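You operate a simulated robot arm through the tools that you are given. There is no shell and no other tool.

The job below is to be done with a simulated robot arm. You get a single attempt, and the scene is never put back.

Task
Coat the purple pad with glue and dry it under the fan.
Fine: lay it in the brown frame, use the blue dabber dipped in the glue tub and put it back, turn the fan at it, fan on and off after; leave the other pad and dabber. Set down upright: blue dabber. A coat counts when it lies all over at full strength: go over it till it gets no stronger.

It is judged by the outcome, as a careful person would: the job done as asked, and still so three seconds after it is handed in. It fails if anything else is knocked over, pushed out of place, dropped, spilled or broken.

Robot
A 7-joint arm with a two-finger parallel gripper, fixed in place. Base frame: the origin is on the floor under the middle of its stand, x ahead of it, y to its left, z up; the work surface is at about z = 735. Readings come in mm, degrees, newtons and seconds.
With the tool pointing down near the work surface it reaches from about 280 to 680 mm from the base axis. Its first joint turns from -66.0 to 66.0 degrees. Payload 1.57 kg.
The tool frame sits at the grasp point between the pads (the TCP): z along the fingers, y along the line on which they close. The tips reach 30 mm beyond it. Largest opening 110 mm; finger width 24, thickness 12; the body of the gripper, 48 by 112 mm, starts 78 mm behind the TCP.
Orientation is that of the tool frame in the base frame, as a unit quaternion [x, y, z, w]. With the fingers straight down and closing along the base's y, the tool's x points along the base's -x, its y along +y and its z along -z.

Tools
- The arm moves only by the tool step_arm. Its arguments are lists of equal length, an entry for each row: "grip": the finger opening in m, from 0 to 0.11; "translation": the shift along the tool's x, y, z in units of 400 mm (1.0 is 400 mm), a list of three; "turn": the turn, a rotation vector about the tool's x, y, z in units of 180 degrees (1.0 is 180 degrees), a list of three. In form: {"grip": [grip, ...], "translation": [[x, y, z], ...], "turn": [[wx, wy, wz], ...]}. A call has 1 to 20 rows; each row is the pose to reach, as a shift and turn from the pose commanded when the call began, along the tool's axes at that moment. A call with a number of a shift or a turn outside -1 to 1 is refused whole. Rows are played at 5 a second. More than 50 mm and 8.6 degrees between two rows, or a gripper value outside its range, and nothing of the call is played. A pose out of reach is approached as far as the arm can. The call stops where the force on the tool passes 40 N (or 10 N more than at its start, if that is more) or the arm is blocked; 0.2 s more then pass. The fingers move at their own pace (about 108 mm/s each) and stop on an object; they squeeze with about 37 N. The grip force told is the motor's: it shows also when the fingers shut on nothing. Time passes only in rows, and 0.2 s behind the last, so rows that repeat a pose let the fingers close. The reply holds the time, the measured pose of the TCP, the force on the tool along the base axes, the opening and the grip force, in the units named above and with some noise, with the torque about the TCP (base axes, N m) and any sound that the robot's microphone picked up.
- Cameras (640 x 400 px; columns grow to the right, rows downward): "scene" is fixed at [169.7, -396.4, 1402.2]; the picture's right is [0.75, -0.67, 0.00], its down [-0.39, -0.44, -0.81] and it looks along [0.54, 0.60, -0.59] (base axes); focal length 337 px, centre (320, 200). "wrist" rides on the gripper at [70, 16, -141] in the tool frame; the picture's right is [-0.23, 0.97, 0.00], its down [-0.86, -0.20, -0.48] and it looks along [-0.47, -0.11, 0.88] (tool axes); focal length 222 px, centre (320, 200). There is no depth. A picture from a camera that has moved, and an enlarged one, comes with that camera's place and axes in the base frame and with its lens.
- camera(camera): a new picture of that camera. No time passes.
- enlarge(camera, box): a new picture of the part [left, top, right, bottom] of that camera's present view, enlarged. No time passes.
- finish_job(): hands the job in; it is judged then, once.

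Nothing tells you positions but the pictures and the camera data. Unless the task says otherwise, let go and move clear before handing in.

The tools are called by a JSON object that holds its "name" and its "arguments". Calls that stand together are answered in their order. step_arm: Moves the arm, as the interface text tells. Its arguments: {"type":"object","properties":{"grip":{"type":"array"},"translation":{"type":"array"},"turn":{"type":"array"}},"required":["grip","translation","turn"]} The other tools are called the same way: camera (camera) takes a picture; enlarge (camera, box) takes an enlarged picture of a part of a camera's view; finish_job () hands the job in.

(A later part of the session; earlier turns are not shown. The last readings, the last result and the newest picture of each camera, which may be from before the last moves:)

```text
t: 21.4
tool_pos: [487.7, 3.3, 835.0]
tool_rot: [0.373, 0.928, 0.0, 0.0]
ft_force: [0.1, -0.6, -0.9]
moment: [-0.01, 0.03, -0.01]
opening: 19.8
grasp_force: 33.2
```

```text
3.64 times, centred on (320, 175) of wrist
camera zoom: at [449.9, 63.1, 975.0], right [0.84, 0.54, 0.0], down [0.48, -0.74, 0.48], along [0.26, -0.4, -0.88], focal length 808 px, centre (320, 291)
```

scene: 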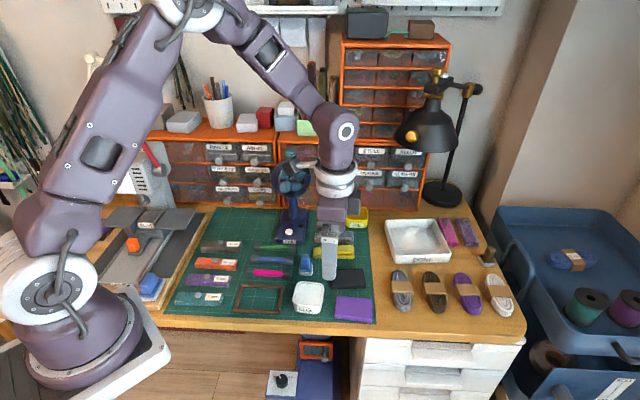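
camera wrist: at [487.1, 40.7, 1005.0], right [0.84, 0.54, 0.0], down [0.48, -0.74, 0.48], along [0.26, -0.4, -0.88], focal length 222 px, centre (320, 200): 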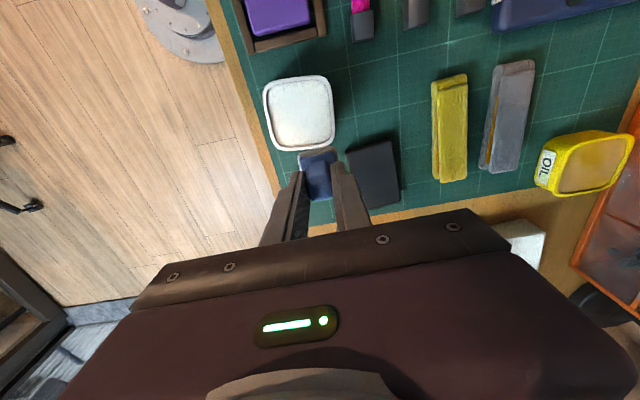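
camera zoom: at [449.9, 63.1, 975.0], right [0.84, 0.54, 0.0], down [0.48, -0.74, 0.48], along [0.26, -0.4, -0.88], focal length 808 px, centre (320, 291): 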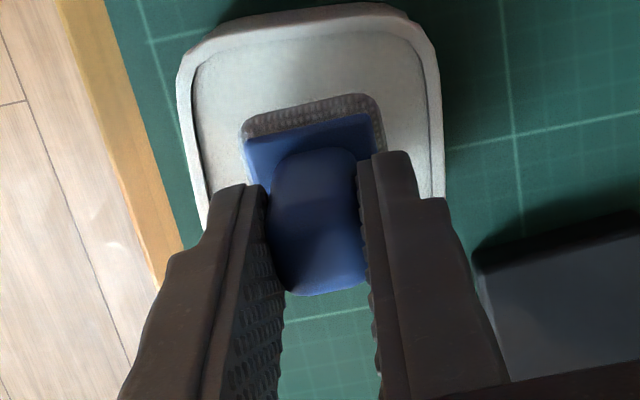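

The dabber hangs just above the glue. I lower it slowly in small steps while watching the force.

{"name": "step_arm", "arguments": {"grip": [0.01, 0.01, 0.01, 0.01, 0.01], "translation": [[0, 0, 0.00625], [0, 0, 0.0125], [0, 0, 0.01875], [0, 0, 0.025], [0, 0, 0.025]], "turn": [[0, 0, 0], [0, 0, 0], [0, 0, 0], [0, 0, 0], [0, 0, 0]]}}

{"name": "enlarge", "arguments": {"camera": "scene", "box": [285, 255, 335, 315]}}

{"name": "enlarge", "arguments": {"camera": "wrist", "box": [250, 100, 390, 210]}}

```text
t: 22.6
tool_pos: [489.2, 3.4, 823.7]
tool_rot: [0.374, 0.928, 0.0, 0.0]
ft_force: [0.4, -0.5, -0.1]
moment: [0.0, 0.02, -0.03]
opening: 19.8
grasp_force: 33.8
```

```text
6.67 times, centred on (310, 285) of scene
camera zoom: at [169.7, -396.4, 1402.2], right [0.75, -0.67, 0.0], down [-0.39, -0.44, -0.81], along [0.54, 0.6, -0.59], focal length 2246 px, centre (387, -367)
```

zoom: 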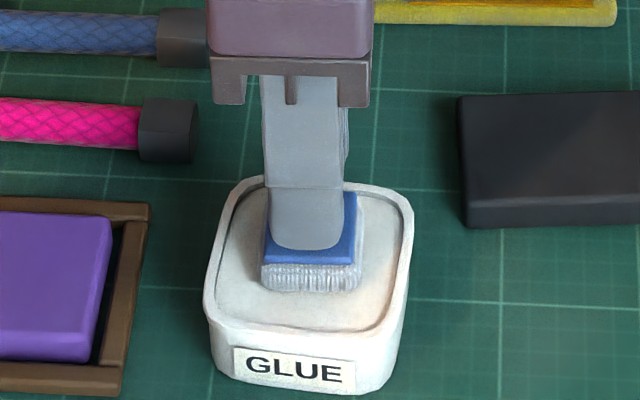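

```text
3.64 times, centred on (320, 155) of wrist
camera zoom: at [450.4, 63.1, 965.1], right [0.84, 0.54, 0.0], down [0.48, -0.74, 0.48], along [0.26, -0.4, -0.88], focal length 808 px, centre (320, 364)
```

zoom: 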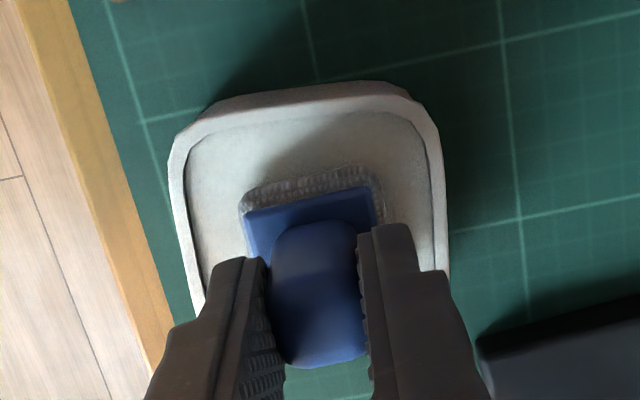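

No contact yet and the felt still shows. I lower another 5 mm.

{"name": "step_arm", "arguments": {"grip": [0.01, 0.01, 0.01, 0.01], "translation": [[0, 0, 0.005], [0, 0, 0.01], [0, 0, 0.0125], [0, 0, 0.0125]], "turn": [[0, 0, 0], [0, 0, 0], [0, 0, 0], [0, 0, 0]]}}

{"name": "enlarge", "arguments": {"camera": "scene", "box": [285, 255, 335, 315]}}

{"name": "enlarge", "arguments": {"camera": "wrist", "box": [250, 100, 390, 210]}}

```text
t: 23.6
tool_pos: [488.7, 3.9, 818.5]
tool_rot: [0.373, 0.928, 0.0, 0.001]
ft_force: [2.0, -0.4, 23.5]
moment: [-0.08, -0.14, 0.01]
opening: 19.8
grasp_force: 33.4
```

```text
6.67 times, centred on (310, 285) of scene
camera zoom: at [169.4, -396.4, 1402.2], right [0.75, -0.67, 0.0], down [-0.39, -0.44, -0.81], along [0.54, 0.6, -0.59], focal length 2246 px, centre (387, -367)
```

zoom: 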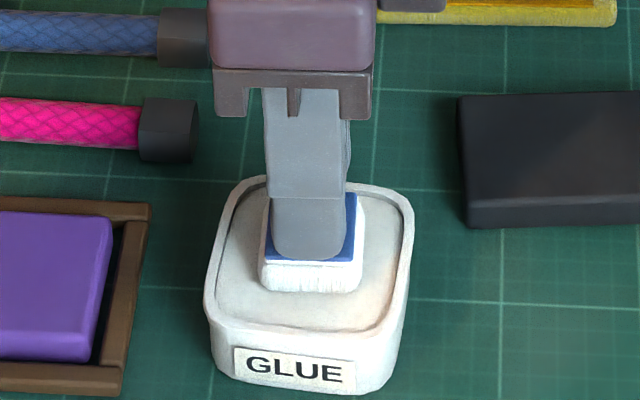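

```text
3.64 times, centred on (320, 155) of wrist
camera zoom: at [450.4, 62.8, 960.0], right [0.84, 0.54, 0.0], down [0.48, -0.74, 0.48], along [0.26, -0.4, -0.88], focal length 808 px, centre (320, 364)
```

zoom: 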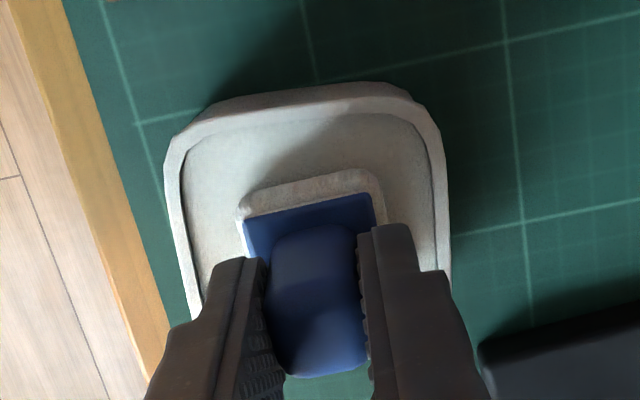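

The felt has turned white and the force rose to 23 N, so the dabber touched the glue surface at about z 766 and is loaded. I lift it out and carry it over the pad.

{"name": "step_arm", "arguments": {"grip": [0.01, 0.01, 0.01, 0.01, 0.01, 0.01, 0.01], "translation": [[0, 0, -0.03], [0, 0, -0.0675], [0.07, 0.001, -0.0675], [0.14, 0.003, -0.0675], [0.21, 0.004, -0.0675], [0.2908, 0.005, -0.0675], [0.2908, 0.005, -0.0675]], "turn": [[0, 0, 0], [0, 0, 0], [0, 0, 0], [0, 0, 0], [0, 0, 0], [0, 0, 0], [0, 0, 0]]}}

{"name": "camera", "arguments": {"camera": "wrist"}}

{"name": "enlarge", "arguments": {"camera": "wrist", "box": [230, 80, 410, 220]}}

{"name": "enlarge", "arguments": {"camera": "scene", "box": [220, 240, 330, 325]}}

```text
t: 25.2
tool_pos: [405.5, 85.0, 846.2]
tool_rot: [0.374, 0.927, 0.0, 0.0]
ft_force: [-0.8, -0.2, -0.5]
moment: [-0.03, -0.01, -0.03]
opening: 19.9
grasp_force: 33.7
```

```text
taken
camera wrist: at [367.3, 144.8, 987.3], right [0.84, 0.54, 0.0], down [0.48, -0.74, 0.48], along [0.26, -0.4, -0.88], focal length 222 px, centre (320, 200)
```

wrist: 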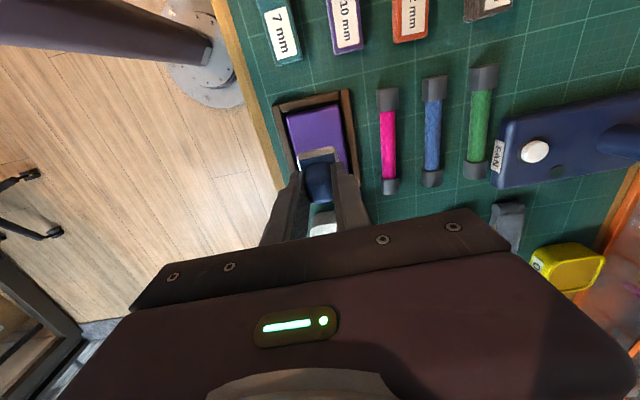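

```text
2.86 times, centred on (320, 150) of wrist
camera zoom: at [367.3, 144.8, 987.3], right [0.84, 0.54, 0.0], down [0.48, -0.74, 0.48], along [0.26, -0.4, -0.88], focal length 635 px, centre (320, 343)
```

zoom: 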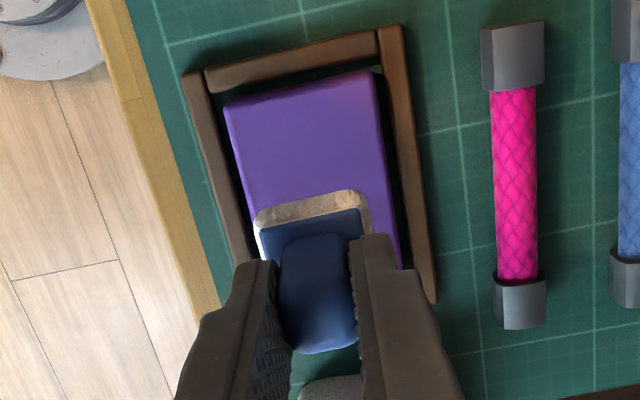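

```text
4.71 times, centred on (275, 282) of scene
camera zoom: at [169.7, -396.4, 1402.2], right [0.75, -0.67, 0.0], down [-0.39, -0.44, -0.81], along [0.54, 0.6, -0.59], focal length 1585 px, centre (532, -188)
```

zoom: 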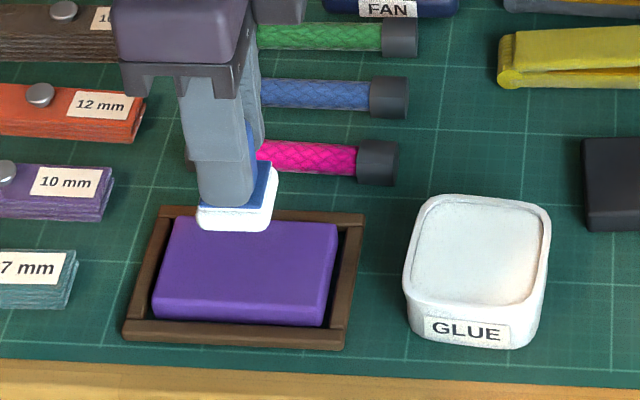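

The dabber is centred over the pad and loaded. I go to the first dab spot (corner region) and lower to just above the pad.

{"name": "step_arm", "arguments": {"grip": [0.01, 0.01, 0.01, 0.01, 0.01, 0.01], "translation": [[0.035, -0.015, 0.02], [0.07, -0.03, 0.05], [0.07, -0.03, 0.08], [0.07, -0.03, 0.0925], [0.07, -0.03, 0.095], [0.07, -0.03, 0.0975]], "turn": [[0, 0, 0], [0, 0, 0], [0, 0, 0], [0, 0, 0], [0, 0, 0], [0, 0, 0]]}}

{"name": "enlarge", "arguments": {"camera": "scene", "box": [220, 260, 300, 320]}}

```text
t: 26.6
tool_pos: [377.8, 95.7, 806.5]
tool_rot: [0.374, 0.928, 0.0, 0.0]
ft_force: [0.5, -1.1, -1.0]
moment: [-0.02, 0.03, 0.02]
opening: 19.8
grasp_force: 33.4
```

```text
6.67 times, centred on (260, 290) of scene
camera zoom: at [169.7, -396.4, 1402.2], right [0.75, -0.67, 0.0], down [-0.39, -0.44, -0.81], along [0.54, 0.6, -0.59], focal length 2246 px, centre (720, -400)
```

zoom: 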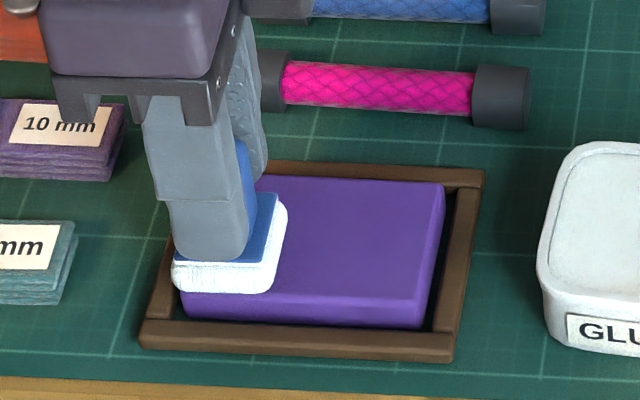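

No contact yet. I go down 2 mm more and read the force.

{"name": "step_arm", "arguments": {"grip": [0.01, 0.01, 0.01], "translation": [[0, 0, 0.0025], [0, 0, 0.005], [0, 0, 0.005]], "turn": [[0, 0, 0], [0, 0, 0], [0, 0, 0]]}}

```text
t: 27.4
tool_pos: [377.2, 96.0, 804.6]
tool_rot: [0.374, 0.928, 0.0, 0.0]
ft_force: [-2.0, 0.1, 13.6]
moment: [-0.09, -0.02, 0.0]
opening: 19.6
grasp_force: 33.6
```

Contact at 13.6 N. I lift a little and look at what was left on the pad.

{"name": "step_arm", "arguments": {"grip": [0.01, 0.01, 0.01, 0.01], "translation": [[0, 0, -0.01], [0, 0, -0.04], [0.0, 0.1, -0.07], [0.0, 0.15, -0.07]], "turn": [[0, 0, 0], [0, 0, 0], [0, 0, 0], [0, 0, 0]]}}

{"name": "enlarge", "arguments": {"camera": "scene", "box": [220, 260, 300, 320]}}

{"name": "camera", "arguments": {"camera": "wrist"}}

```text
t: 28.4
tool_pos: [419.6, 140.1, 832.9]
tool_rot: [0.373, 0.928, 0.0, 0.0]
ft_force: [0.6, 0.6, -0.4]
moment: [-0.02, 0.0, -0.01]
opening: 19.7
grasp_force: 34.5
```

```text
6.67 times, centred on (260, 290) of scene
camera zoom: at [169.7, -396.4, 1402.2], right [0.75, -0.67, 0.0], down [-0.39, -0.44, -0.81], along [0.54, 0.6, -0.59], focal length 2246 px, centre (720, -400)
```

zoom: 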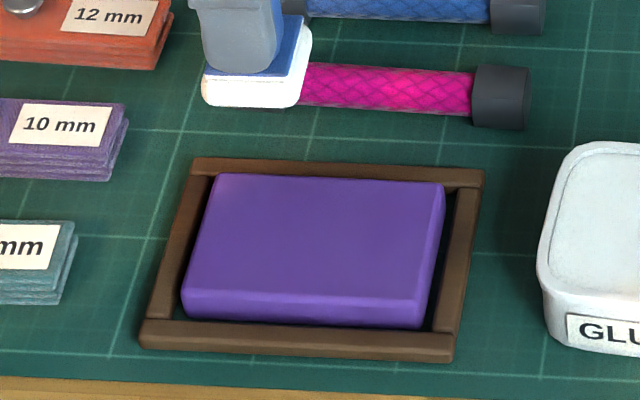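

```text
taken
camera wrist: at [381.6, 199.4, 973.8], right [0.84, 0.54, 0.0], down [0.48, -0.74, 0.48], along [0.26, -0.4, -0.88], focal length 222 px, centre (320, 200)
```

wrist: 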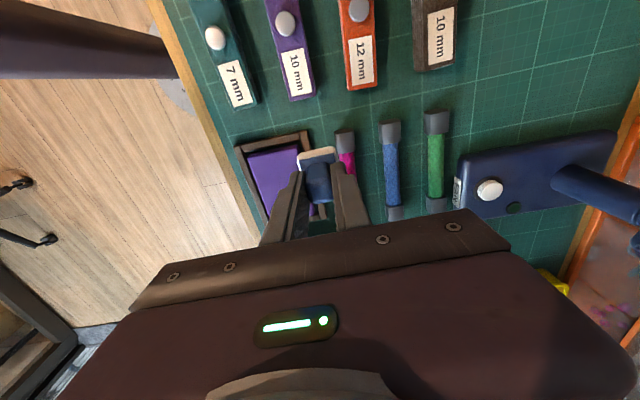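

The pad looks unchanged after one press. I zoom in to see if there is a faint trace.

{"name": "enlarge", "arguments": {"camera": "scene", "box": [235, 278, 285, 312]}}

{"name": "enlarge", "arguments": {"camera": "wrist", "box": [220, 120, 330, 230]}}

```text
11.76 times, centred on (260, 295) of scene
camera zoom: at [169.7, -396.4, 1402.2], right [0.75, -0.67, 0.0], down [-0.39, -0.44, -0.81], along [0.54, 0.6, -0.59], focal length 3963 px, centre (1026, -918)
```

zoom: 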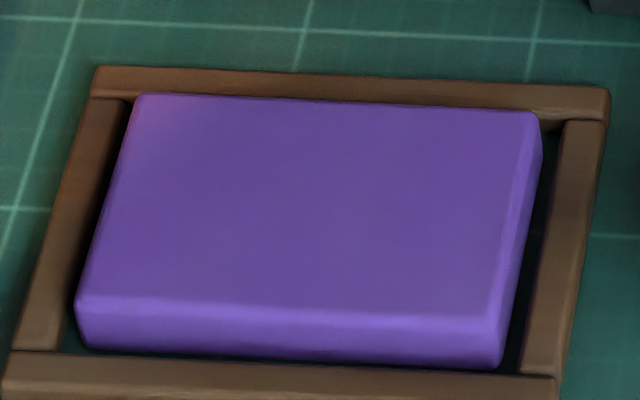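

```text
3.64 times, centred on (275, 175) of wrist
camera zoom: at [381.6, 199.4, 973.8], right [0.84, 0.54, 0.0], down [0.48, -0.74, 0.48], along [0.26, -0.4, -0.88], focal length 808 px, centre (484, 291)
```

zoom: 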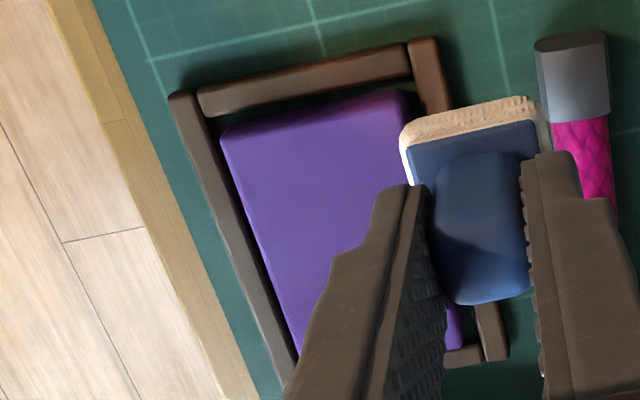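

A press alone leaves no coat, so I'll wipe: a slow light stroke along the pad's long side, then look.

{"name": "step_arm", "arguments": {"grip": [0.01, 0.01, 0.01, 0.01, 0.01, 0.01, 0.01, 0.01, 0.01, 0.01, 0.01, 0.01, 0.01], "translation": [[0, -0.075, 0], [0, -0.15, 0], [0, -0.15, 0.04], [0, -0.15, 0.065], [0, -0.15, 0.06875], [-0.0175, -0.15, 0.06875], [-0.035, -0.15, 0.06875], [-0.0525, -0.15, 0.06875], [-0.07, -0.15, 0.06875], [-0.0875, -0.15, 0.06875], [-0.105, -0.15, 0.06875], [-0.1225, -0.15, 0.06875], [-0.14, -0.15, 0.06875]], "turn": [[0, 0, 0], [0, 0, 0], [0, 0, 0], [0, 0, 0], [0, 0, 0], [0, 0, 0], [0, 0, 0], [0, 0, 0], [0, 0, 0], [0, 0, 0], [0, 0, 0], [0, 0, 0], [0, 0, 0]]}}

{"name": "enlarge", "arguments": {"camera": "scene", "box": [225, 265, 295, 320]}}

{"name": "enlarge", "arguments": {"camera": "wrist", "box": [230, 60, 410, 210]}}

```text
t: 31.2
tool_pos: [417.9, 56.8, 806.6]
tool_rot: [0.374, 0.927, 0.001, -0.001]
ft_force: [0.0, -0.1, 1.7]
moment: [0.03, 0.02, -0.01]
opening: 19.6
grasp_force: 33.7
```

```text
7.27 times, centred on (260, 292) of scene
camera zoom: at [169.6, -396.4, 1402.2], right [0.75, -0.67, 0.0], down [-0.39, -0.44, -0.81], along [0.54, 0.6, -0.59], focal length 2450 px, centre (756, -473)
```

zoom: 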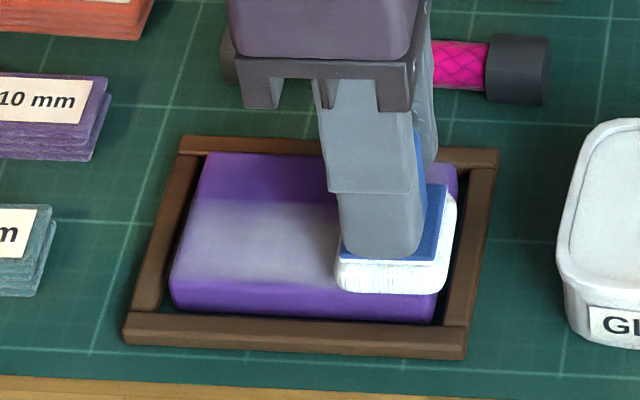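

```text
2.67 times, centred on (320, 135) of wrist
camera zoom: at [379.4, 116.6, 946.6], right [0.84, 0.54, 0.0], down [0.48, -0.74, 0.48], along [0.26, -0.4, -0.88], focal length 592 px, centre (320, 373)
```

zoom: 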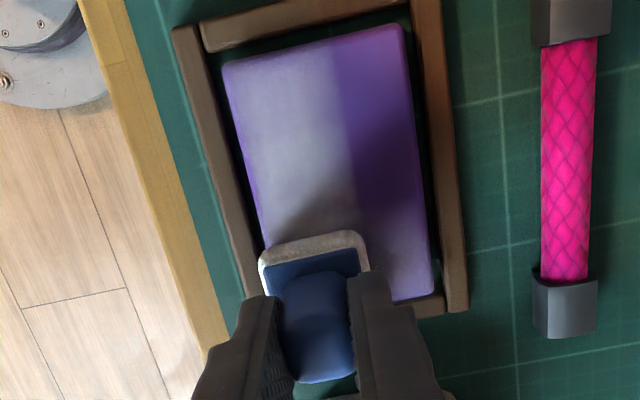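

Wiping works: a pale coat appears where the felt slides. I continue with a raster over the pad: front row again slightly further out, then the middle row.

{"name": "step_arm", "arguments": {"grip": [0.01, 0.01, 0.01, 0.01, 0.01, 0.01, 0.01, 0.01, 0.01, 0.01, 0.01, 0.01, 0.01, 0.01, 0.01, 0.01, 0.01, 0.01, 0.01], "translation": [[-0.0025, -0.005, 0.00075], [0.0156, -0.005, 0.00075], [0.0337, -0.005, 0.00075], [0.0519, -0.005, 0.00075], [0.07, -0.005, 0.00075], [0.0881, -0.005, 0.00075], [0.1063, -0.005, 0.00075], [0.1244, -0.005, 0.00075], [0.1425, -0.005, 0.00075], [0.1425, 0.0125, 0.00075], [0.1425, 0.03, 0.00075], [0.1244, 0.03, 0.00075], [0.1063, 0.03, 0.00075], [0.0881, 0.03, 0.00075], [0.07, 0.03, 0.00075], [0.0519, 0.03, 0.00075], [0.0337, 0.03, 0.00075], [0.0156, 0.03, 0.00075], [-0.0025, 0.03, 0.00075]], "turn": [[0, 0, 0], [0, 0, 0], [0, 0, 0], [0, 0, 0], [0, 0, 0], [0, 0, 0], [0, 0, 0], [0, 0, 0], [0, 0, 0], [0, 0, 0], [0, 0, 0], [0, 0, 0], [0, 0, 0], [0, 0, 0], [0, 0, 0], [0, 0, 0], [0, 0, 0], [0, 0, 0], [0, 0, 0]]}}

{"name": "enlarge", "arguments": {"camera": "scene", "box": [225, 265, 295, 320]}}

{"name": "enlarge", "arguments": {"camera": "wrist", "box": [230, 60, 410, 210]}}

```text
t: 35.2
tool_pos: [426.7, 65.6, 805.4]
tool_rot: [0.373, 0.928, 0.0, 0.0]
ft_force: [-1.7, 2.1, 3.9]
moment: [0.15, 0.1, 0.03]
opening: 19.4
grasp_force: 33.5
```

```text
7.27 times, centred on (260, 292) of scene
camera zoom: at [169.6, -396.3, 1402.2], right [0.75, -0.67, 0.0], down [-0.39, -0.44, -0.81], along [0.54, 0.6, -0.59], focal length 2450 px, centre (756, -473)
```

zoom: 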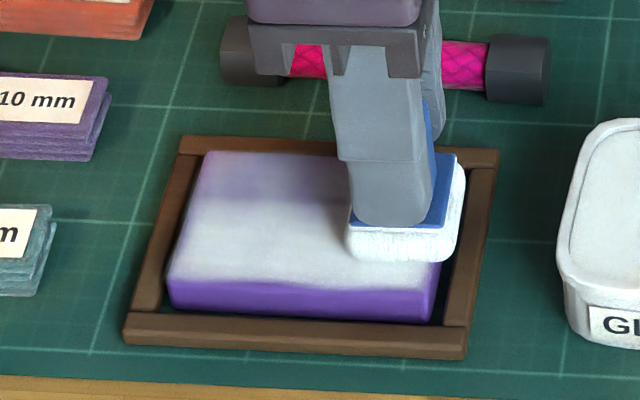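

```text
2.67 times, centred on (320, 135) of wrist
camera zoom: at [388.6, 124.9, 946.2], right [0.84, 0.55, 0.0], down [0.48, -0.74, 0.48], along [0.26, -0.4, -0.88], focal length 592 px, centre (320, 373)
```

zoom: 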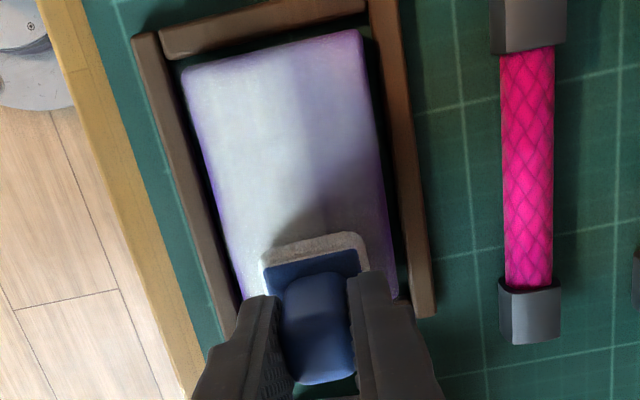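

The coat builds up on the front and middle. I now do the back row, out and back, keeping the same height.

{"name": "step_arm", "arguments": {"grip": [0.01, 0.01, 0.01, 0.01, 0.01, 0.01, 0.01, 0.01, 0.01, 0.01, 0.01, 0.01, 0.01, 0.01, 0.01, 0.01, 0.01, 0.01], "translation": [[0, 0.0175, 0], [0, 0.035, 0], [0.0181, 0.035, 0], [0.0362, 0.035, 0], [0.0544, 0.035, 0], [0.0725, 0.035, 0], [0.0906, 0.035, 0], [0.1088, 0.035, 0], [0.1269, 0.035, 0], [0.145, 0.035, 0], [0.1269, 0.035, 0], [0.1088, 0.035, 0], [0.0906, 0.035, 0], [0.0725, 0.035, 0], [0.0544, 0.035, 0], [0.0362, 0.035, 0], [0.0181, 0.035, 0], [0, 0.035, 0]], "turn": [[0, 0, 0], [0, 0, 0], [0, 0, 0], [0, 0, 0], [0, 0, 0], [0, 0, 0], [0, 0, 0], [0, 0, 0], [0, 0, 0], [0, 0, 0], [0, 0, 0], [0, 0, 0], [0, 0, 0], [0, 0, 0], [0, 0, 0], [0, 0, 0], [0, 0, 0], [0, 0, 0]]}}

{"name": "enlarge", "arguments": {"camera": "scene", "box": [225, 265, 295, 320]}}

{"name": "enlarge", "arguments": {"camera": "wrist", "box": [200, 60, 410, 210]}}

```text
t: 39.0
tool_pos: [436.9, 74.0, 805.1]
tool_rot: [0.374, 0.928, 0.0, 0.0]
ft_force: [0.1, -0.1, 0.5]
moment: [0.01, 0.01, 0.01]
opening: 19.4
grasp_force: 33.8
```

```text
7.27 times, centred on (260, 292) of scene
camera zoom: at [169.7, -396.4, 1402.2], right [0.75, -0.67, 0.0], down [-0.39, -0.44, -0.81], along [0.54, 0.6, -0.59], focal length 2450 px, centre (756, -473)
```

zoom: 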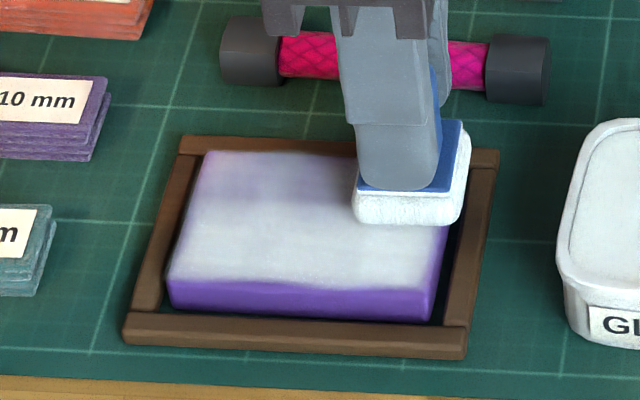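

```text
2.67 times, centred on (305, 135) of wrist
camera zoom: at [398.3, 134.9, 946.6], right [0.84, 0.54, 0.0], down [0.48, -0.74, 0.48], along [0.26, -0.4, -0.88], focal length 592 px, centre (360, 373)
```

zoom: 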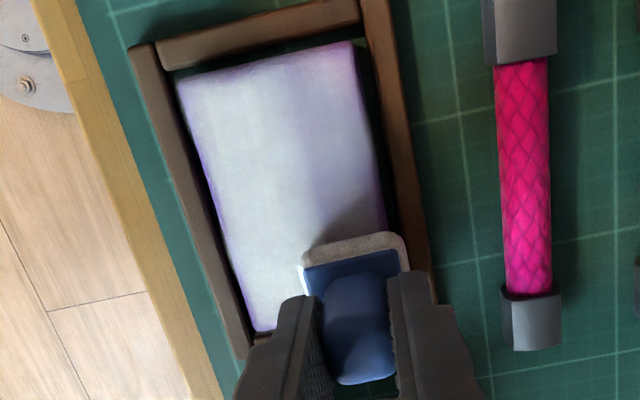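

The coat covers nearly everything but is thinner at the back edge, and the felt looks drier. I re-dip in the tub as before.

{"name": "step_arm", "arguments": {"grip": [0.01, 0.01, 0.01, 0.01, 0.01, 0.01, 0.01, 0.01, 0.01, 0.01, 0.01, 0.01], "translation": [[0, 0, -0.04], [0, 0, -0.1], [-0.07, -0.013, -0.1], [-0.145, -0.027, -0.1], [-0.2183, -0.04, -0.1], [-0.2183, -0.04, -0.07], [-0.2183, -0.04, -0.048], [-0.2183, -0.04, -0.042], [-0.2183, -0.04, -0.03825], [-0.2183, -0.04, -0.03825], [-0.2183, -0.04, -0.07], [-0.2183, -0.04, -0.1]], "turn": [[0, 0, 0], [0, 0, 0], [0, 0, 0], [0, 0, 0], [0, 0, 0], [0, 0, 0], [0, 0, 0], [0, 0, 0], [0, 0, 0], [0, 0, 0], [0, 0, 0], [0, 0, 0]]}}

{"name": "enlarge", "arguments": {"camera": "scene", "box": [230, 250, 340, 320]}}

{"name": "enlarge", "arguments": {"camera": "scene", "box": [235, 278, 285, 312]}}

{"name": "enlarge", "arguments": {"camera": "wrist", "box": [200, 30, 410, 210]}}

```text
t: 41.6
tool_pos: [488.3, 2.4, 844.2]
tool_rot: [0.373, 0.928, -0.001, -0.001]
ft_force: [0.2, -0.1, 0.2]
moment: [-0.02, -0.01, 0.02]
opening: 19.7
grasp_force: 34.1
```

```text
5.71 times, centred on (285, 285) of scene
camera zoom: at [169.7, -396.4, 1402.2], right [0.75, -0.67, 0.0], down [-0.39, -0.44, -0.81], along [0.54, 0.6, -0.59], focal length 1925 px, centre (520, -286)
```

zoom: 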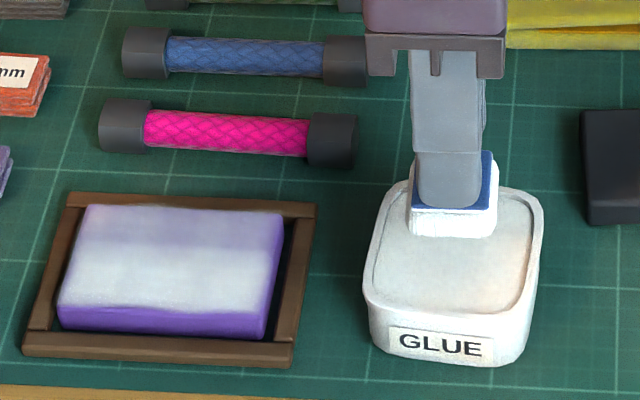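

```text
11.76 times, centred on (260, 295) of scene
camera zoom: at [169.7, -396.4, 1402.2], right [0.75, -0.67, 0.0], down [-0.39, -0.44, -0.81], along [0.54, 0.6, -0.59], focal length 3963 px, centre (1026, -918)
```

zoom: 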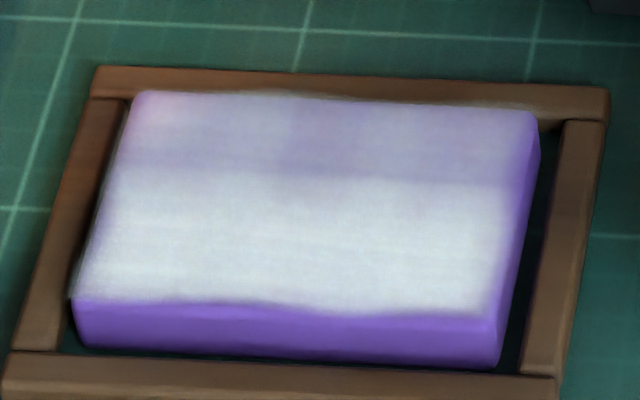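

```text
2.22 times, centred on (305, 120) of wrist
camera zoom: at [450.0, 63.1, 986.0], right [0.84, 0.55, 0.0], down [0.48, -0.74, 0.48], along [0.26, -0.4, -0.88], focal length 494 px, centre (353, 378)
```

zoom: 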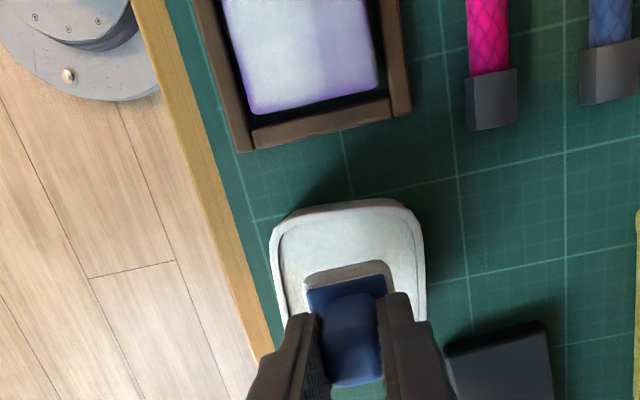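

The felt is loaded again; the front half of the coat is strong, the back half weaker. I wipe the back row, a bit further out toward the edges, with slightly more pressure.

{"name": "step_arm", "arguments": {"grip": [0.01, 0.01, 0.01, 0.01, 0.01, 0.01, 0.01, 0.01, 0.01, 0.01, 0.01, 0.01, 0.01, 0.01], "translation": [[0.07, 0.014, 0], [0.14, 0.028, 0], [0.2132, 0.0425, 0], [0.2132, 0.0425, 0.06], [0.2132, 0.0425, 0.09], [0.2132, 0.0425, 0.101], [0.2326, 0.0425, 0.101], [0.252, 0.0425, 0.101], [0.2714, 0.0425, 0.101], [0.2907, 0.0425, 0.101], [0.3101, 0.0425, 0.101], [0.3295, 0.0425, 0.101], [0.3489, 0.0425, 0.101], [0.3682, 0.0425, 0.101]], "turn": [[0, 0, 0], [0, 0, 0], [0, 0, 0], [0, 0, 0], [0, 0, 0], [0, 0, 0], [0, 0, 0], [0, 0, 0], [0, 0, 0], [0, 0, 0], [0, 0, 0], [0, 0, 0], [0, 0, 0], [0, 0, 0]]}}

{"name": "enlarge", "arguments": {"camera": "scene", "box": [225, 265, 295, 320]}}

```text
t: 44.6
tool_pos: [393.6, 118.5, 805.1]
tool_rot: [0.374, 0.928, 0.0, 0.001]
ft_force: [7.4, -6.3, 10.8]
moment: [-0.41, -0.36, 0.03]
opening: 19.8
grasp_force: 33.6
```

```text
7.27 times, centred on (260, 292) of scene
camera zoom: at [169.7, -396.6, 1402.2], right [0.75, -0.67, 0.0], down [-0.39, -0.44, -0.81], along [0.54, 0.6, -0.59], focal length 2450 px, centre (756, -473)
```

zoom: 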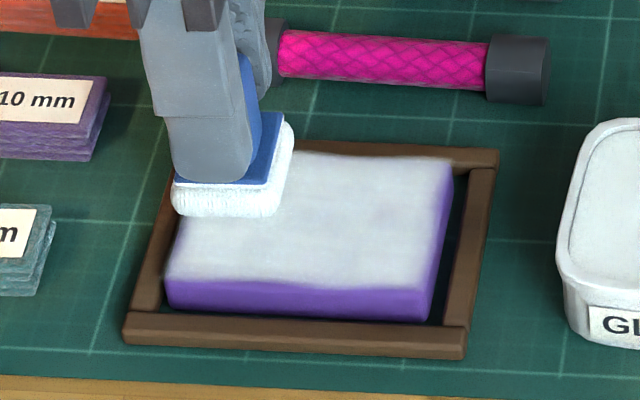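

The back row is getting stronger. I ease the pressure a touch and go over the middle and front rows.

{"name": "step_arm", "arguments": {"grip": [0.01, 0.01, 0.01, 0.01, 0.01, 0.01, 0.01, 0.01, 0.01, 0.01, 0.01, 0.01, 0.01, 0.01, 0.01, 0.01, 0.01, 0.01, 0.01, 0.01], "translation": [[0, -0.0187, -0.0007], [0, -0.0375, -0.0007], [-0.0194, -0.0375, -0.0007], [-0.0388, -0.0375, -0.0007], [-0.0581, -0.0375, -0.0007], [-0.0775, -0.0375, -0.0007], [-0.0969, -0.0375, -0.0007], [-0.1163, -0.0375, -0.0007], [-0.1356, -0.0375, -0.0007], [-0.155, -0.0375, -0.0007], [-0.155, -0.0562, -0.0007], [-0.155, -0.075, -0.0007], [-0.1356, -0.075, -0.0007], [-0.1163, -0.075, -0.0007], [-0.0969, -0.075, -0.0007], [-0.0775, -0.075, -0.0007], [-0.0581, -0.075, -0.0007], [-0.0388, -0.075, -0.0007], [-0.0194, -0.075, -0.0007], [0, -0.075, -0.0007]], "turn": [[0, 0, 0], [0, 0, 0], [0, 0, 0], [0, 0, 0], [0, 0, 0], [0, 0, 0], [0, 0, 0], [0, 0, 0], [0, 0, 0], [0, 0, 0], [0, 0, 0], [0, 0, 0], [0, 0, 0], [0, 0, 0], [0, 0, 0], [0, 0, 0], [0, 0, 0], [0, 0, 0], [0, 0, 0], [0, 0, 0]]}}

{"name": "enlarge", "arguments": {"camera": "scene", "box": [225, 265, 295, 320]}}

{"name": "enlarge", "arguments": {"camera": "wrist", "box": [230, 90, 410, 230]}}

```text
t: 48.8
tool_pos: [372.6, 96.7, 805.9]
tool_rot: [0.374, 0.927, 0.0, 0.0]
ft_force: [2.6, -2.6, 3.5]
moment: [-0.09, -0.08, -0.02]
opening: 19.6
grasp_force: 33.6
```

```text
7.27 times, centred on (260, 292) of scene
camera zoom: at [169.7, -396.4, 1402.2], right [0.75, -0.67, 0.0], down [-0.39, -0.44, -0.81], along [0.54, 0.6, -0.59], focal length 2450 px, centre (756, -473)
```

zoom: 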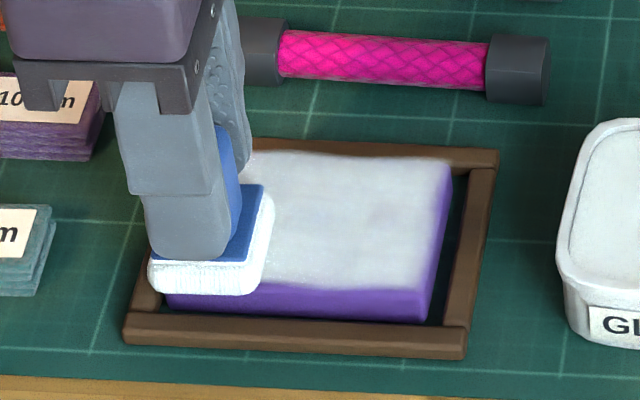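

```text
2.86 times, centred on (320, 160) of wrist
camera zoom: at [334.9, 155.8, 946.0], right [0.84, 0.54, 0.0], down [0.48, -0.74, 0.48], along [0.26, -0.4, -0.88], focal length 635 px, centre (320, 314)
```

zoom: 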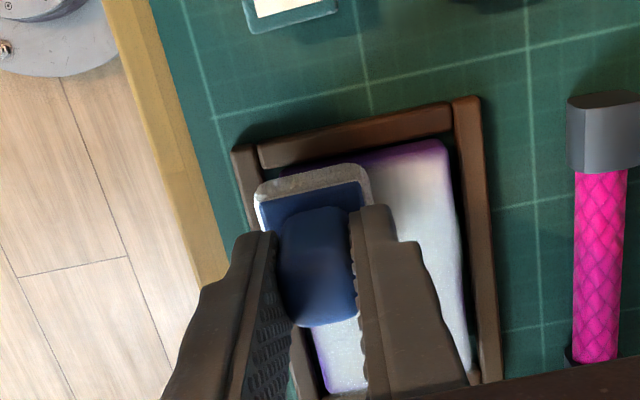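

One more round is needed to be sure of full strength. I re-dip the dabber and look at the pad while it is uncovered.

{"name": "step_arm", "arguments": {"grip": [0.01, 0.01, 0.01, 0.01, 0.01, 0.01, 0.01, 0.01, 0.01, 0.01, 0.01, 0.01, 0.01], "translation": [[0, 0, -0.04], [0, 0, -0.1], [-0.09, 0.008, -0.1], [-0.185, 0.0163, -0.1], [-0.28, 0.0247, -0.1], [-0.3683, 0.0325, -0.1], [-0.3683, 0.0325, -0.07], [-0.3683, 0.0325, -0.048], [-0.3683, 0.0325, -0.042], [-0.3683, 0.0325, -0.0385], [-0.3683, 0.0325, -0.0385], [-0.3683, 0.0325, -0.07], [-0.3683, 0.0325, -0.1]], "turn": [[0, 0, 0], [0, 0, 0], [0, 0, 0], [0, 0, 0], [0, 0, 0], [0, 0, 0], [0, 0, 0], [0, 0, 0], [0, 0, 0], [0, 0, 0], [0, 0, 0], [0, 0, 0], [0, 0, 0]]}}

{"name": "enlarge", "arguments": {"camera": "scene", "box": [235, 278, 285, 312]}}

{"name": "enlarge", "arguments": {"camera": "scene", "box": [230, 250, 340, 320]}}

{"name": "enlarge", "arguments": {"camera": "wrist", "box": [220, 0, 360, 100]}}

```text
t: 51.6
tool_pos: [487.8, 2.5, 845.9]
tool_rot: [0.373, 0.928, 0.0, 0.0]
ft_force: [-0.5, 0.1, -0.5]
moment: [-0.02, -0.03, 0.01]
opening: 19.9
grasp_force: 33.8
```

```text
11.76 times, centred on (260, 295) of scene
camera zoom: at [169.7, -396.4, 1402.2], right [0.75, -0.67, 0.0], down [-0.39, -0.44, -0.81], along [0.54, 0.6, -0.59], focal length 3963 px, centre (1026, -918)
```

zoom: 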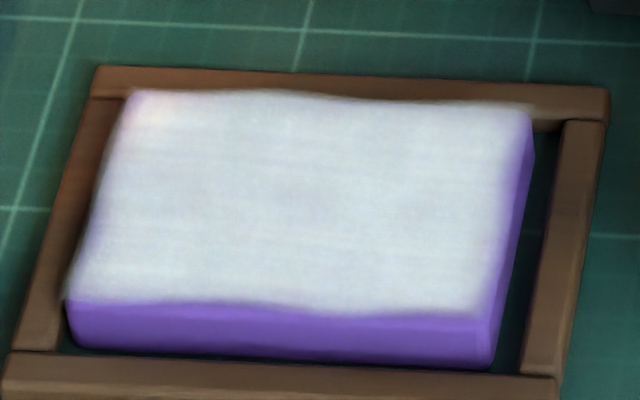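

```text
5.71 times, centred on (285, 285) of scene
camera zoom: at [169.7, -396.4, 1402.2], right [0.75, -0.67, 0.0], down [-0.39, -0.44, -0.81], along [0.54, 0.6, -0.59], focal length 1925 px, centre (520, -286)
```

zoom: 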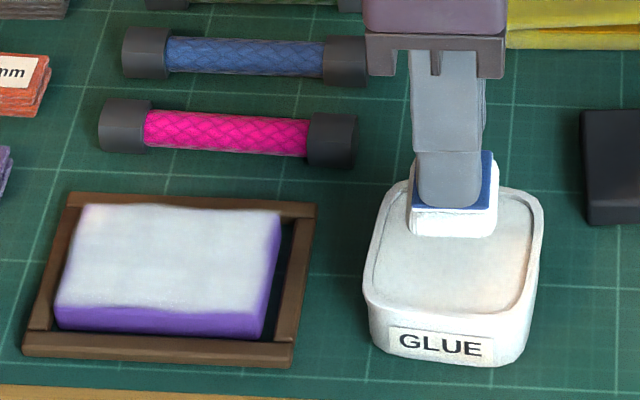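

```text
4.00 times, centred on (290, 50) of wrist
camera zoom: at [450.1, 63.3, 985.8], right [0.84, 0.55, 0.0], down [0.48, -0.74, 0.48], along [0.26, -0.4, -0.88], focal length 888 px, centre (440, 800)
```

zoom: 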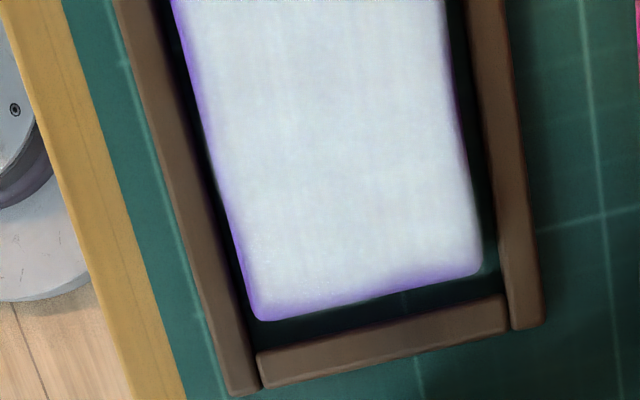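

The coat is now nearly even; only thin fringes at the pad's edges look weaker. I make a perimeter pass reaching further over the edges.

{"name": "step_arm", "arguments": {"grip": [0.01, 0.01, 0.01, 0.01, 0.01, 0.01, 0.01, 0.01, 0.01, 0.01, 0.01, 0.01, 0.01, 0.01, 0.01, 0.01, 0.01, 0.01, 0.01], "translation": [[0.07, -0.0125, 0], [0.14, -0.025, 0], [0.2082, -0.0375, 0], [0.2082, -0.0375, 0.06], [0.2082, -0.0375, 0.092], [0.2082, -0.0375, 0.1002], [0.2082, -0.0205, 0.1002], [0.2082, -0.0035, 0.1002], [0.2082, 0.0135, 0.1002], [0.2082, 0.0305, 0.1002], [0.2082, 0.0475, 0.1002], [0.2288, 0.0475, 0.1002], [0.2495, 0.0475, 0.1002], [0.2701, 0.0475, 0.1002], [0.2907, 0.0475, 0.1002], [0.3113, 0.0475, 0.1002], [0.332, 0.0475, 0.1002], [0.3526, 0.0475, 0.1002], [0.3732, 0.0475, 0.1002]], "turn": [[0, 0, 0], [0, 0, 0], [0, 0, 0], [0, 0, 0], [0, 0, 0], [0, 0, 0], [0, 0, 0], [0, 0, 0], [0, 0, 0], [0, 0, 0], [0, 0, 0], [0, 0, 0], [0, 0, 0], [0, 0, 0], [0, 0, 0], [0, 0, 0], [0, 0, 0], [0, 0, 0], [0, 0, 0]]}}

{"name": "step_arm", "arguments": {"grip": [0.01, 0.01, 0.01, 0.01, 0.01, 0.01, 0.01, 0.01, 0.01, 0.01, 0.01, 0.01, 0.01], "translation": [[0, -0.017, 0], [0, -0.034, 0], [0, -0.051, 0], [0, -0.068, 0], [0, -0.085, 0], [-0.0206, -0.085, 0], [-0.0413, -0.085, 0], [-0.0619, -0.085, 0], [-0.0825, -0.085, 0], [-0.1031, -0.085, 0], [-0.1238, -0.085, 0], [-0.1444, -0.085, 0], [-0.165, -0.085, 0]], "turn": [[0, 0, 0], [0, 0, 0], [0, 0, 0], [0, 0, 0], [0, 0, 0], [0, 0, 0], [0, 0, 0], [0, 0, 0], [0, 0, 0], [0, 0, 0], [0, 0, 0], [0, 0, 0], [0, 0, 0]]}}

{"name": "enlarge", "arguments": {"camera": "scene", "box": [235, 270, 295, 315]}}

{"name": "enlarge", "arguments": {"camera": "wrist", "box": [230, 40, 410, 200]}}

```text
t: 55.6
tool_pos: [393.9, 119.9, 804.1]
tool_rot: [0.374, 0.927, 0.0, 0.0]
ft_force: [4.6, -4.8, 8.3]
moment: [-0.3, -0.21, 0.03]
opening: 19.7
grasp_force: 34.5
```

```text
t: 58.4
tool_pos: [417.5, 50.8, 804.5]
tool_rot: [0.373, 0.928, 0.0, 0.0]
ft_force: [-5.2, 4.9, 8.8]
moment: [0.43, 0.21, 0.03]
opening: 19.5
grasp_force: 33.3
```

```text
8.89 times, centred on (265, 292) of scene
camera zoom: at [169.5, -396.3, 1402.3], right [0.75, -0.67, 0.0], down [-0.39, -0.44, -0.81], along [0.54, 0.6, -0.59], focal length 2994 px, centre (809, -622)
```

zoom: 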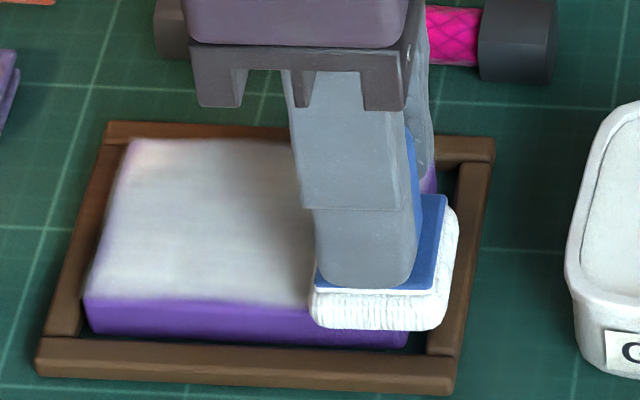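

```text
2.50 times, centred on (320, 120) of wrist
camera zoom: at [379.4, 110.1, 946.0], right [0.84, 0.55, 0.0], down [0.48, -0.74, 0.48], along [0.26, -0.4, -0.88], focal length 555 px, centre (320, 400)
```

zoom: 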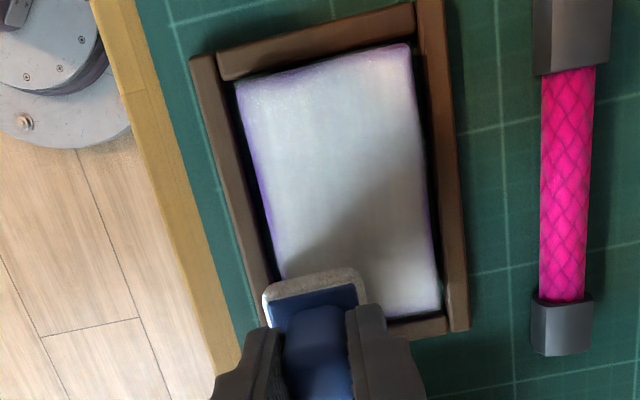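

Edges look coated. I add two passes through the middle in this same load, at the same gentle pressure.

{"name": "step_arm", "arguments": {"grip": [0.01, 0.01, 0.01, 0.01, 0.01, 0.01, 0.01, 0.01, 0.01, 0.01, 0.01, 0.01, 0.01, 0.01, 0.01, 0.01, 0.01, 0.01, 0.01, 0.01], "translation": [[0, 0.01375, 0], [0, 0.0275, 0], [0.0206, 0.0275, 0], [0.0413, 0.0275, 0], [0.0619, 0.0275, 0], [0.0825, 0.0275, 0], [0.1031, 0.0275, 0], [0.1238, 0.0275, 0], [0.1444, 0.0275, 0], [0.165, 0.0275, 0], [0.165, 0.0425, 0], [0.165, 0.0575, 0], [0.1444, 0.0575, 0], [0.1238, 0.0575, 0], [0.1031, 0.0575, 0], [0.0825, 0.0575, 0], [0.0619, 0.0575, 0], [0.0413, 0.0575, 0], [0.0206, 0.0575, 0], [0, 0.0575, 0]], "turn": [[0, 0, 0], [0, 0, 0], [0, 0, 0], [0, 0, 0], [0, 0, 0], [0, 0, 0], [0, 0, 0], [0, 0, 0], [0, 0, 0], [0, 0, 0], [0, 0, 0], [0, 0, 0], [0, 0, 0], [0, 0, 0], [0, 0, 0], [0, 0, 0], [0, 0, 0], [0, 0, 0], [0, 0, 0], [0, 0, 0]]}}

{"name": "step_arm", "arguments": {"grip": [0.01, 0.01, 0.01, 0.01, 0.01, 0.01, 0.01, 0.01, 0.01, 0.01, 0.01, 0.01, 0.01], "translation": [[0, 0, -0.04], [0, 0, -0.1], [-0.07, -0.007, -0.1], [-0.14, -0.0135, -0.1], [-0.2082, -0.02, -0.1], [-0.2082, -0.02, -0.1], [-0.2082, -0.02, -0.07], [-0.2082, -0.02, -0.048], [-0.2082, -0.02, -0.042], [-0.2082, -0.02, -0.0385], [-0.2082, -0.02, -0.0385], [-0.2082, -0.02, -0.07], [-0.2082, -0.02, -0.1]], "turn": [[0, 0, 0], [0, 0, 0], [0, 0, 0], [0, 0, 0], [0, 0, 0], [0, 0, 0], [0, 0, 0], [0, 0, 0], [0, 0, 0], [0, 0, 0], [0, 0, 0], [0, 0, 0], [0, 0, 0]]}}

{"name": "enlarge", "arguments": {"camera": "scene", "box": [235, 278, 285, 312]}}

{"name": "enlarge", "arguments": {"camera": "wrist", "box": [220, 0, 360, 100]}}

```text
t: 62.6
tool_pos: [433.3, 67.4, 804.6]
tool_rot: [0.373, 0.928, 0.001, 0.001]
ft_force: [-0.1, -0.6, -0.2]
moment: [0.0, 0.02, 0.0]
opening: 19.6
grasp_force: 33.6
```

```text
t: 65.4
tool_pos: [488.8, 2.9, 844.0]
tool_rot: [0.373, 0.928, 0.0, 0.0]
ft_force: [0.5, -1.0, -0.6]
moment: [0.01, 0.07, -0.02]
opening: 19.7
grasp_force: 33.3
```

```text
11.76 times, centred on (260, 295) of scene
camera zoom: at [169.7, -396.4, 1402.2], right [0.75, -0.67, 0.0], down [-0.39, -0.44, -0.81], along [0.54, 0.6, -0.59], focal length 3963 px, centre (1026, -918)
```

zoom: 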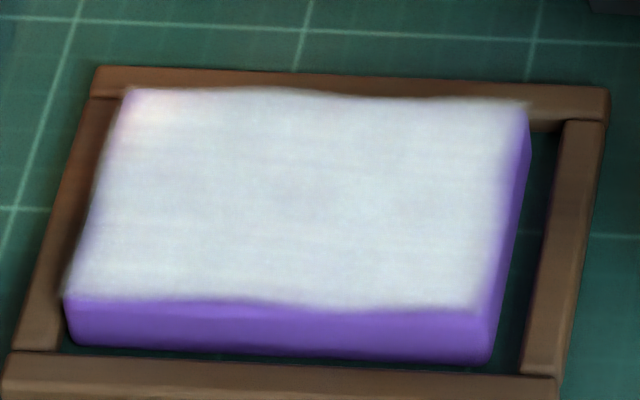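

```text
4.00 times, centred on (290, 50) of wrist
camera zoom: at [450.2, 62.8, 985.9], right [0.84, 0.55, 0.0], down [0.48, -0.74, 0.48], along [0.26, -0.4, -0.88], focal length 888 px, centre (440, 800)
```

zoom: 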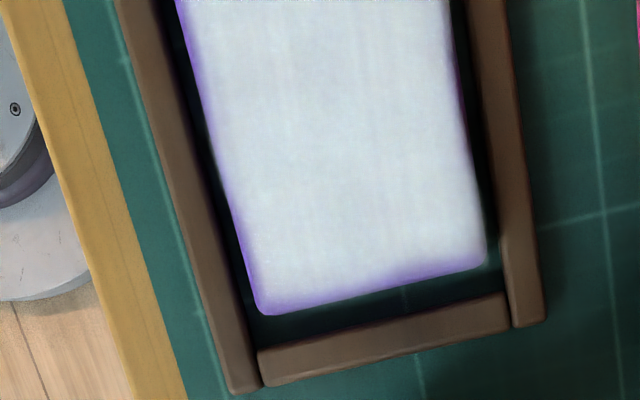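

The coat looks very even now; I'll do another full round with the fresh load, reaching a little further out, to see whether anything still changes.

{"name": "step_arm", "arguments": {"grip": [0.01, 0.01, 0.01, 0.01, 0.01, 0.01, 0.01, 0.01, 0.01, 0.01, 0.01, 0.01, 0.01, 0.01, 0.01, 0.01, 0.01, 0.01, 0.01, 0.01], "translation": [[0.07, -0.014, 0], [0.14, -0.028, 0], [0.2008, -0.0425, 0], [0.2008, -0.0425, 0.06], [0.2008, -0.0425, 0.092], [0.2008, -0.0425, 0.1003], [0.2008, -0.0235, 0.1003], [0.2008, -0.0045, 0.1003], [0.2008, 0.0145, 0.1003], [0.2008, 0.0335, 0.1003], [0.2008, 0.0525, 0.1003], [0.2208, 0.0525, 0.1003], [0.2408, 0.0525, 0.1003], [0.2608, 0.0525, 0.1003], [0.2808, 0.0525, 0.1003], [0.3008, 0.0525, 0.1003], [0.3208, 0.0525, 0.1003], [0.3408, 0.0525, 0.1003], [0.3608, 0.0525, 0.1003], [0.3808, 0.0525, 0.1003]], "turn": [[0, 0, 0], [0, 0, 0], [0, 0, 0], [0, 0, 0], [0, 0, 0], [0, 0, 0], [0, 0, 0], [0, 0, 0], [0, 0, 0], [0, 0, 0], [0, 0, 0], [0, 0, 0], [0, 0, 0], [0, 0, 0], [0, 0, 0], [0, 0, 0], [0, 0, 0], [0, 0, 0], [0, 0, 0], [0, 0, 0]]}}

{"name": "step_arm", "arguments": {"grip": [0.01, 0.01, 0.01, 0.01, 0.01, 0.01, 0.01, 0.01, 0.01, 0.01, 0.01, 0.01, 0.01, 0.01, 0.01, 0.01], "translation": [[0, -0.019, 0], [0, -0.038, 0], [0, -0.057, 0], [0, -0.076, 0], [0, -0.095, 0], [-0.02, -0.095, 0], [-0.04, -0.095, 0], [-0.06, -0.095, 0], [-0.08, -0.095, 0], [-0.1, -0.095, 0], [-0.12, -0.095, 0], [-0.14, -0.095, 0], [-0.16, -0.095, 0], [-0.18, -0.095, 0], [-0.18, -0.08, 0], [-0.18, -0.065, 0]], "turn": [[0, 0, 0], [0, 0, 0], [0, 0, 0], [0, 0, 0], [0, 0, 0], [0, 0, 0], [0, 0, 0], [0, 0, 0], [0, 0, 0], [0, 0, 0], [0, 0, 0], [0, 0, 0], [0, 0, 0], [0, 0, 0], [0, 0, 0], [0, 0, 0]]}}

{"name": "enlarge", "arguments": {"camera": "scene", "box": [230, 270, 290, 315]}}

```text
t: 69.6
tool_pos: [392.6, 124.1, 803.1]
tool_rot: [0.374, 0.927, 0.001, 0.0]
ft_force: [-0.1, 0.4, 0.3]
moment: [-0.01, -0.02, 0.0]
opening: 19.8
grasp_force: 33.2
```

```text
t: 73.0
tool_pos: [427.0, 55.8, 803.1]
tool_rot: [0.374, 0.928, 0.0, 0.001]
ft_force: [0.3, -0.9, 0.6]
moment: [0.0, 0.01, 0.01]
opening: 19.6
grasp_force: 33.6
```

```text
8.89 times, centred on (260, 292) of scene
camera zoom: at [169.7, -396.4, 1402.2], right [0.75, -0.67, 0.0], down [-0.39, -0.44, -0.81], along [0.54, 0.6, -0.59], focal length 2994 px, centre (853, -622)
```

zoom: 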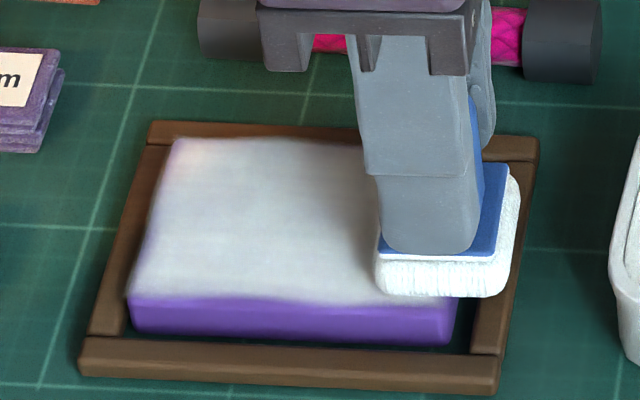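

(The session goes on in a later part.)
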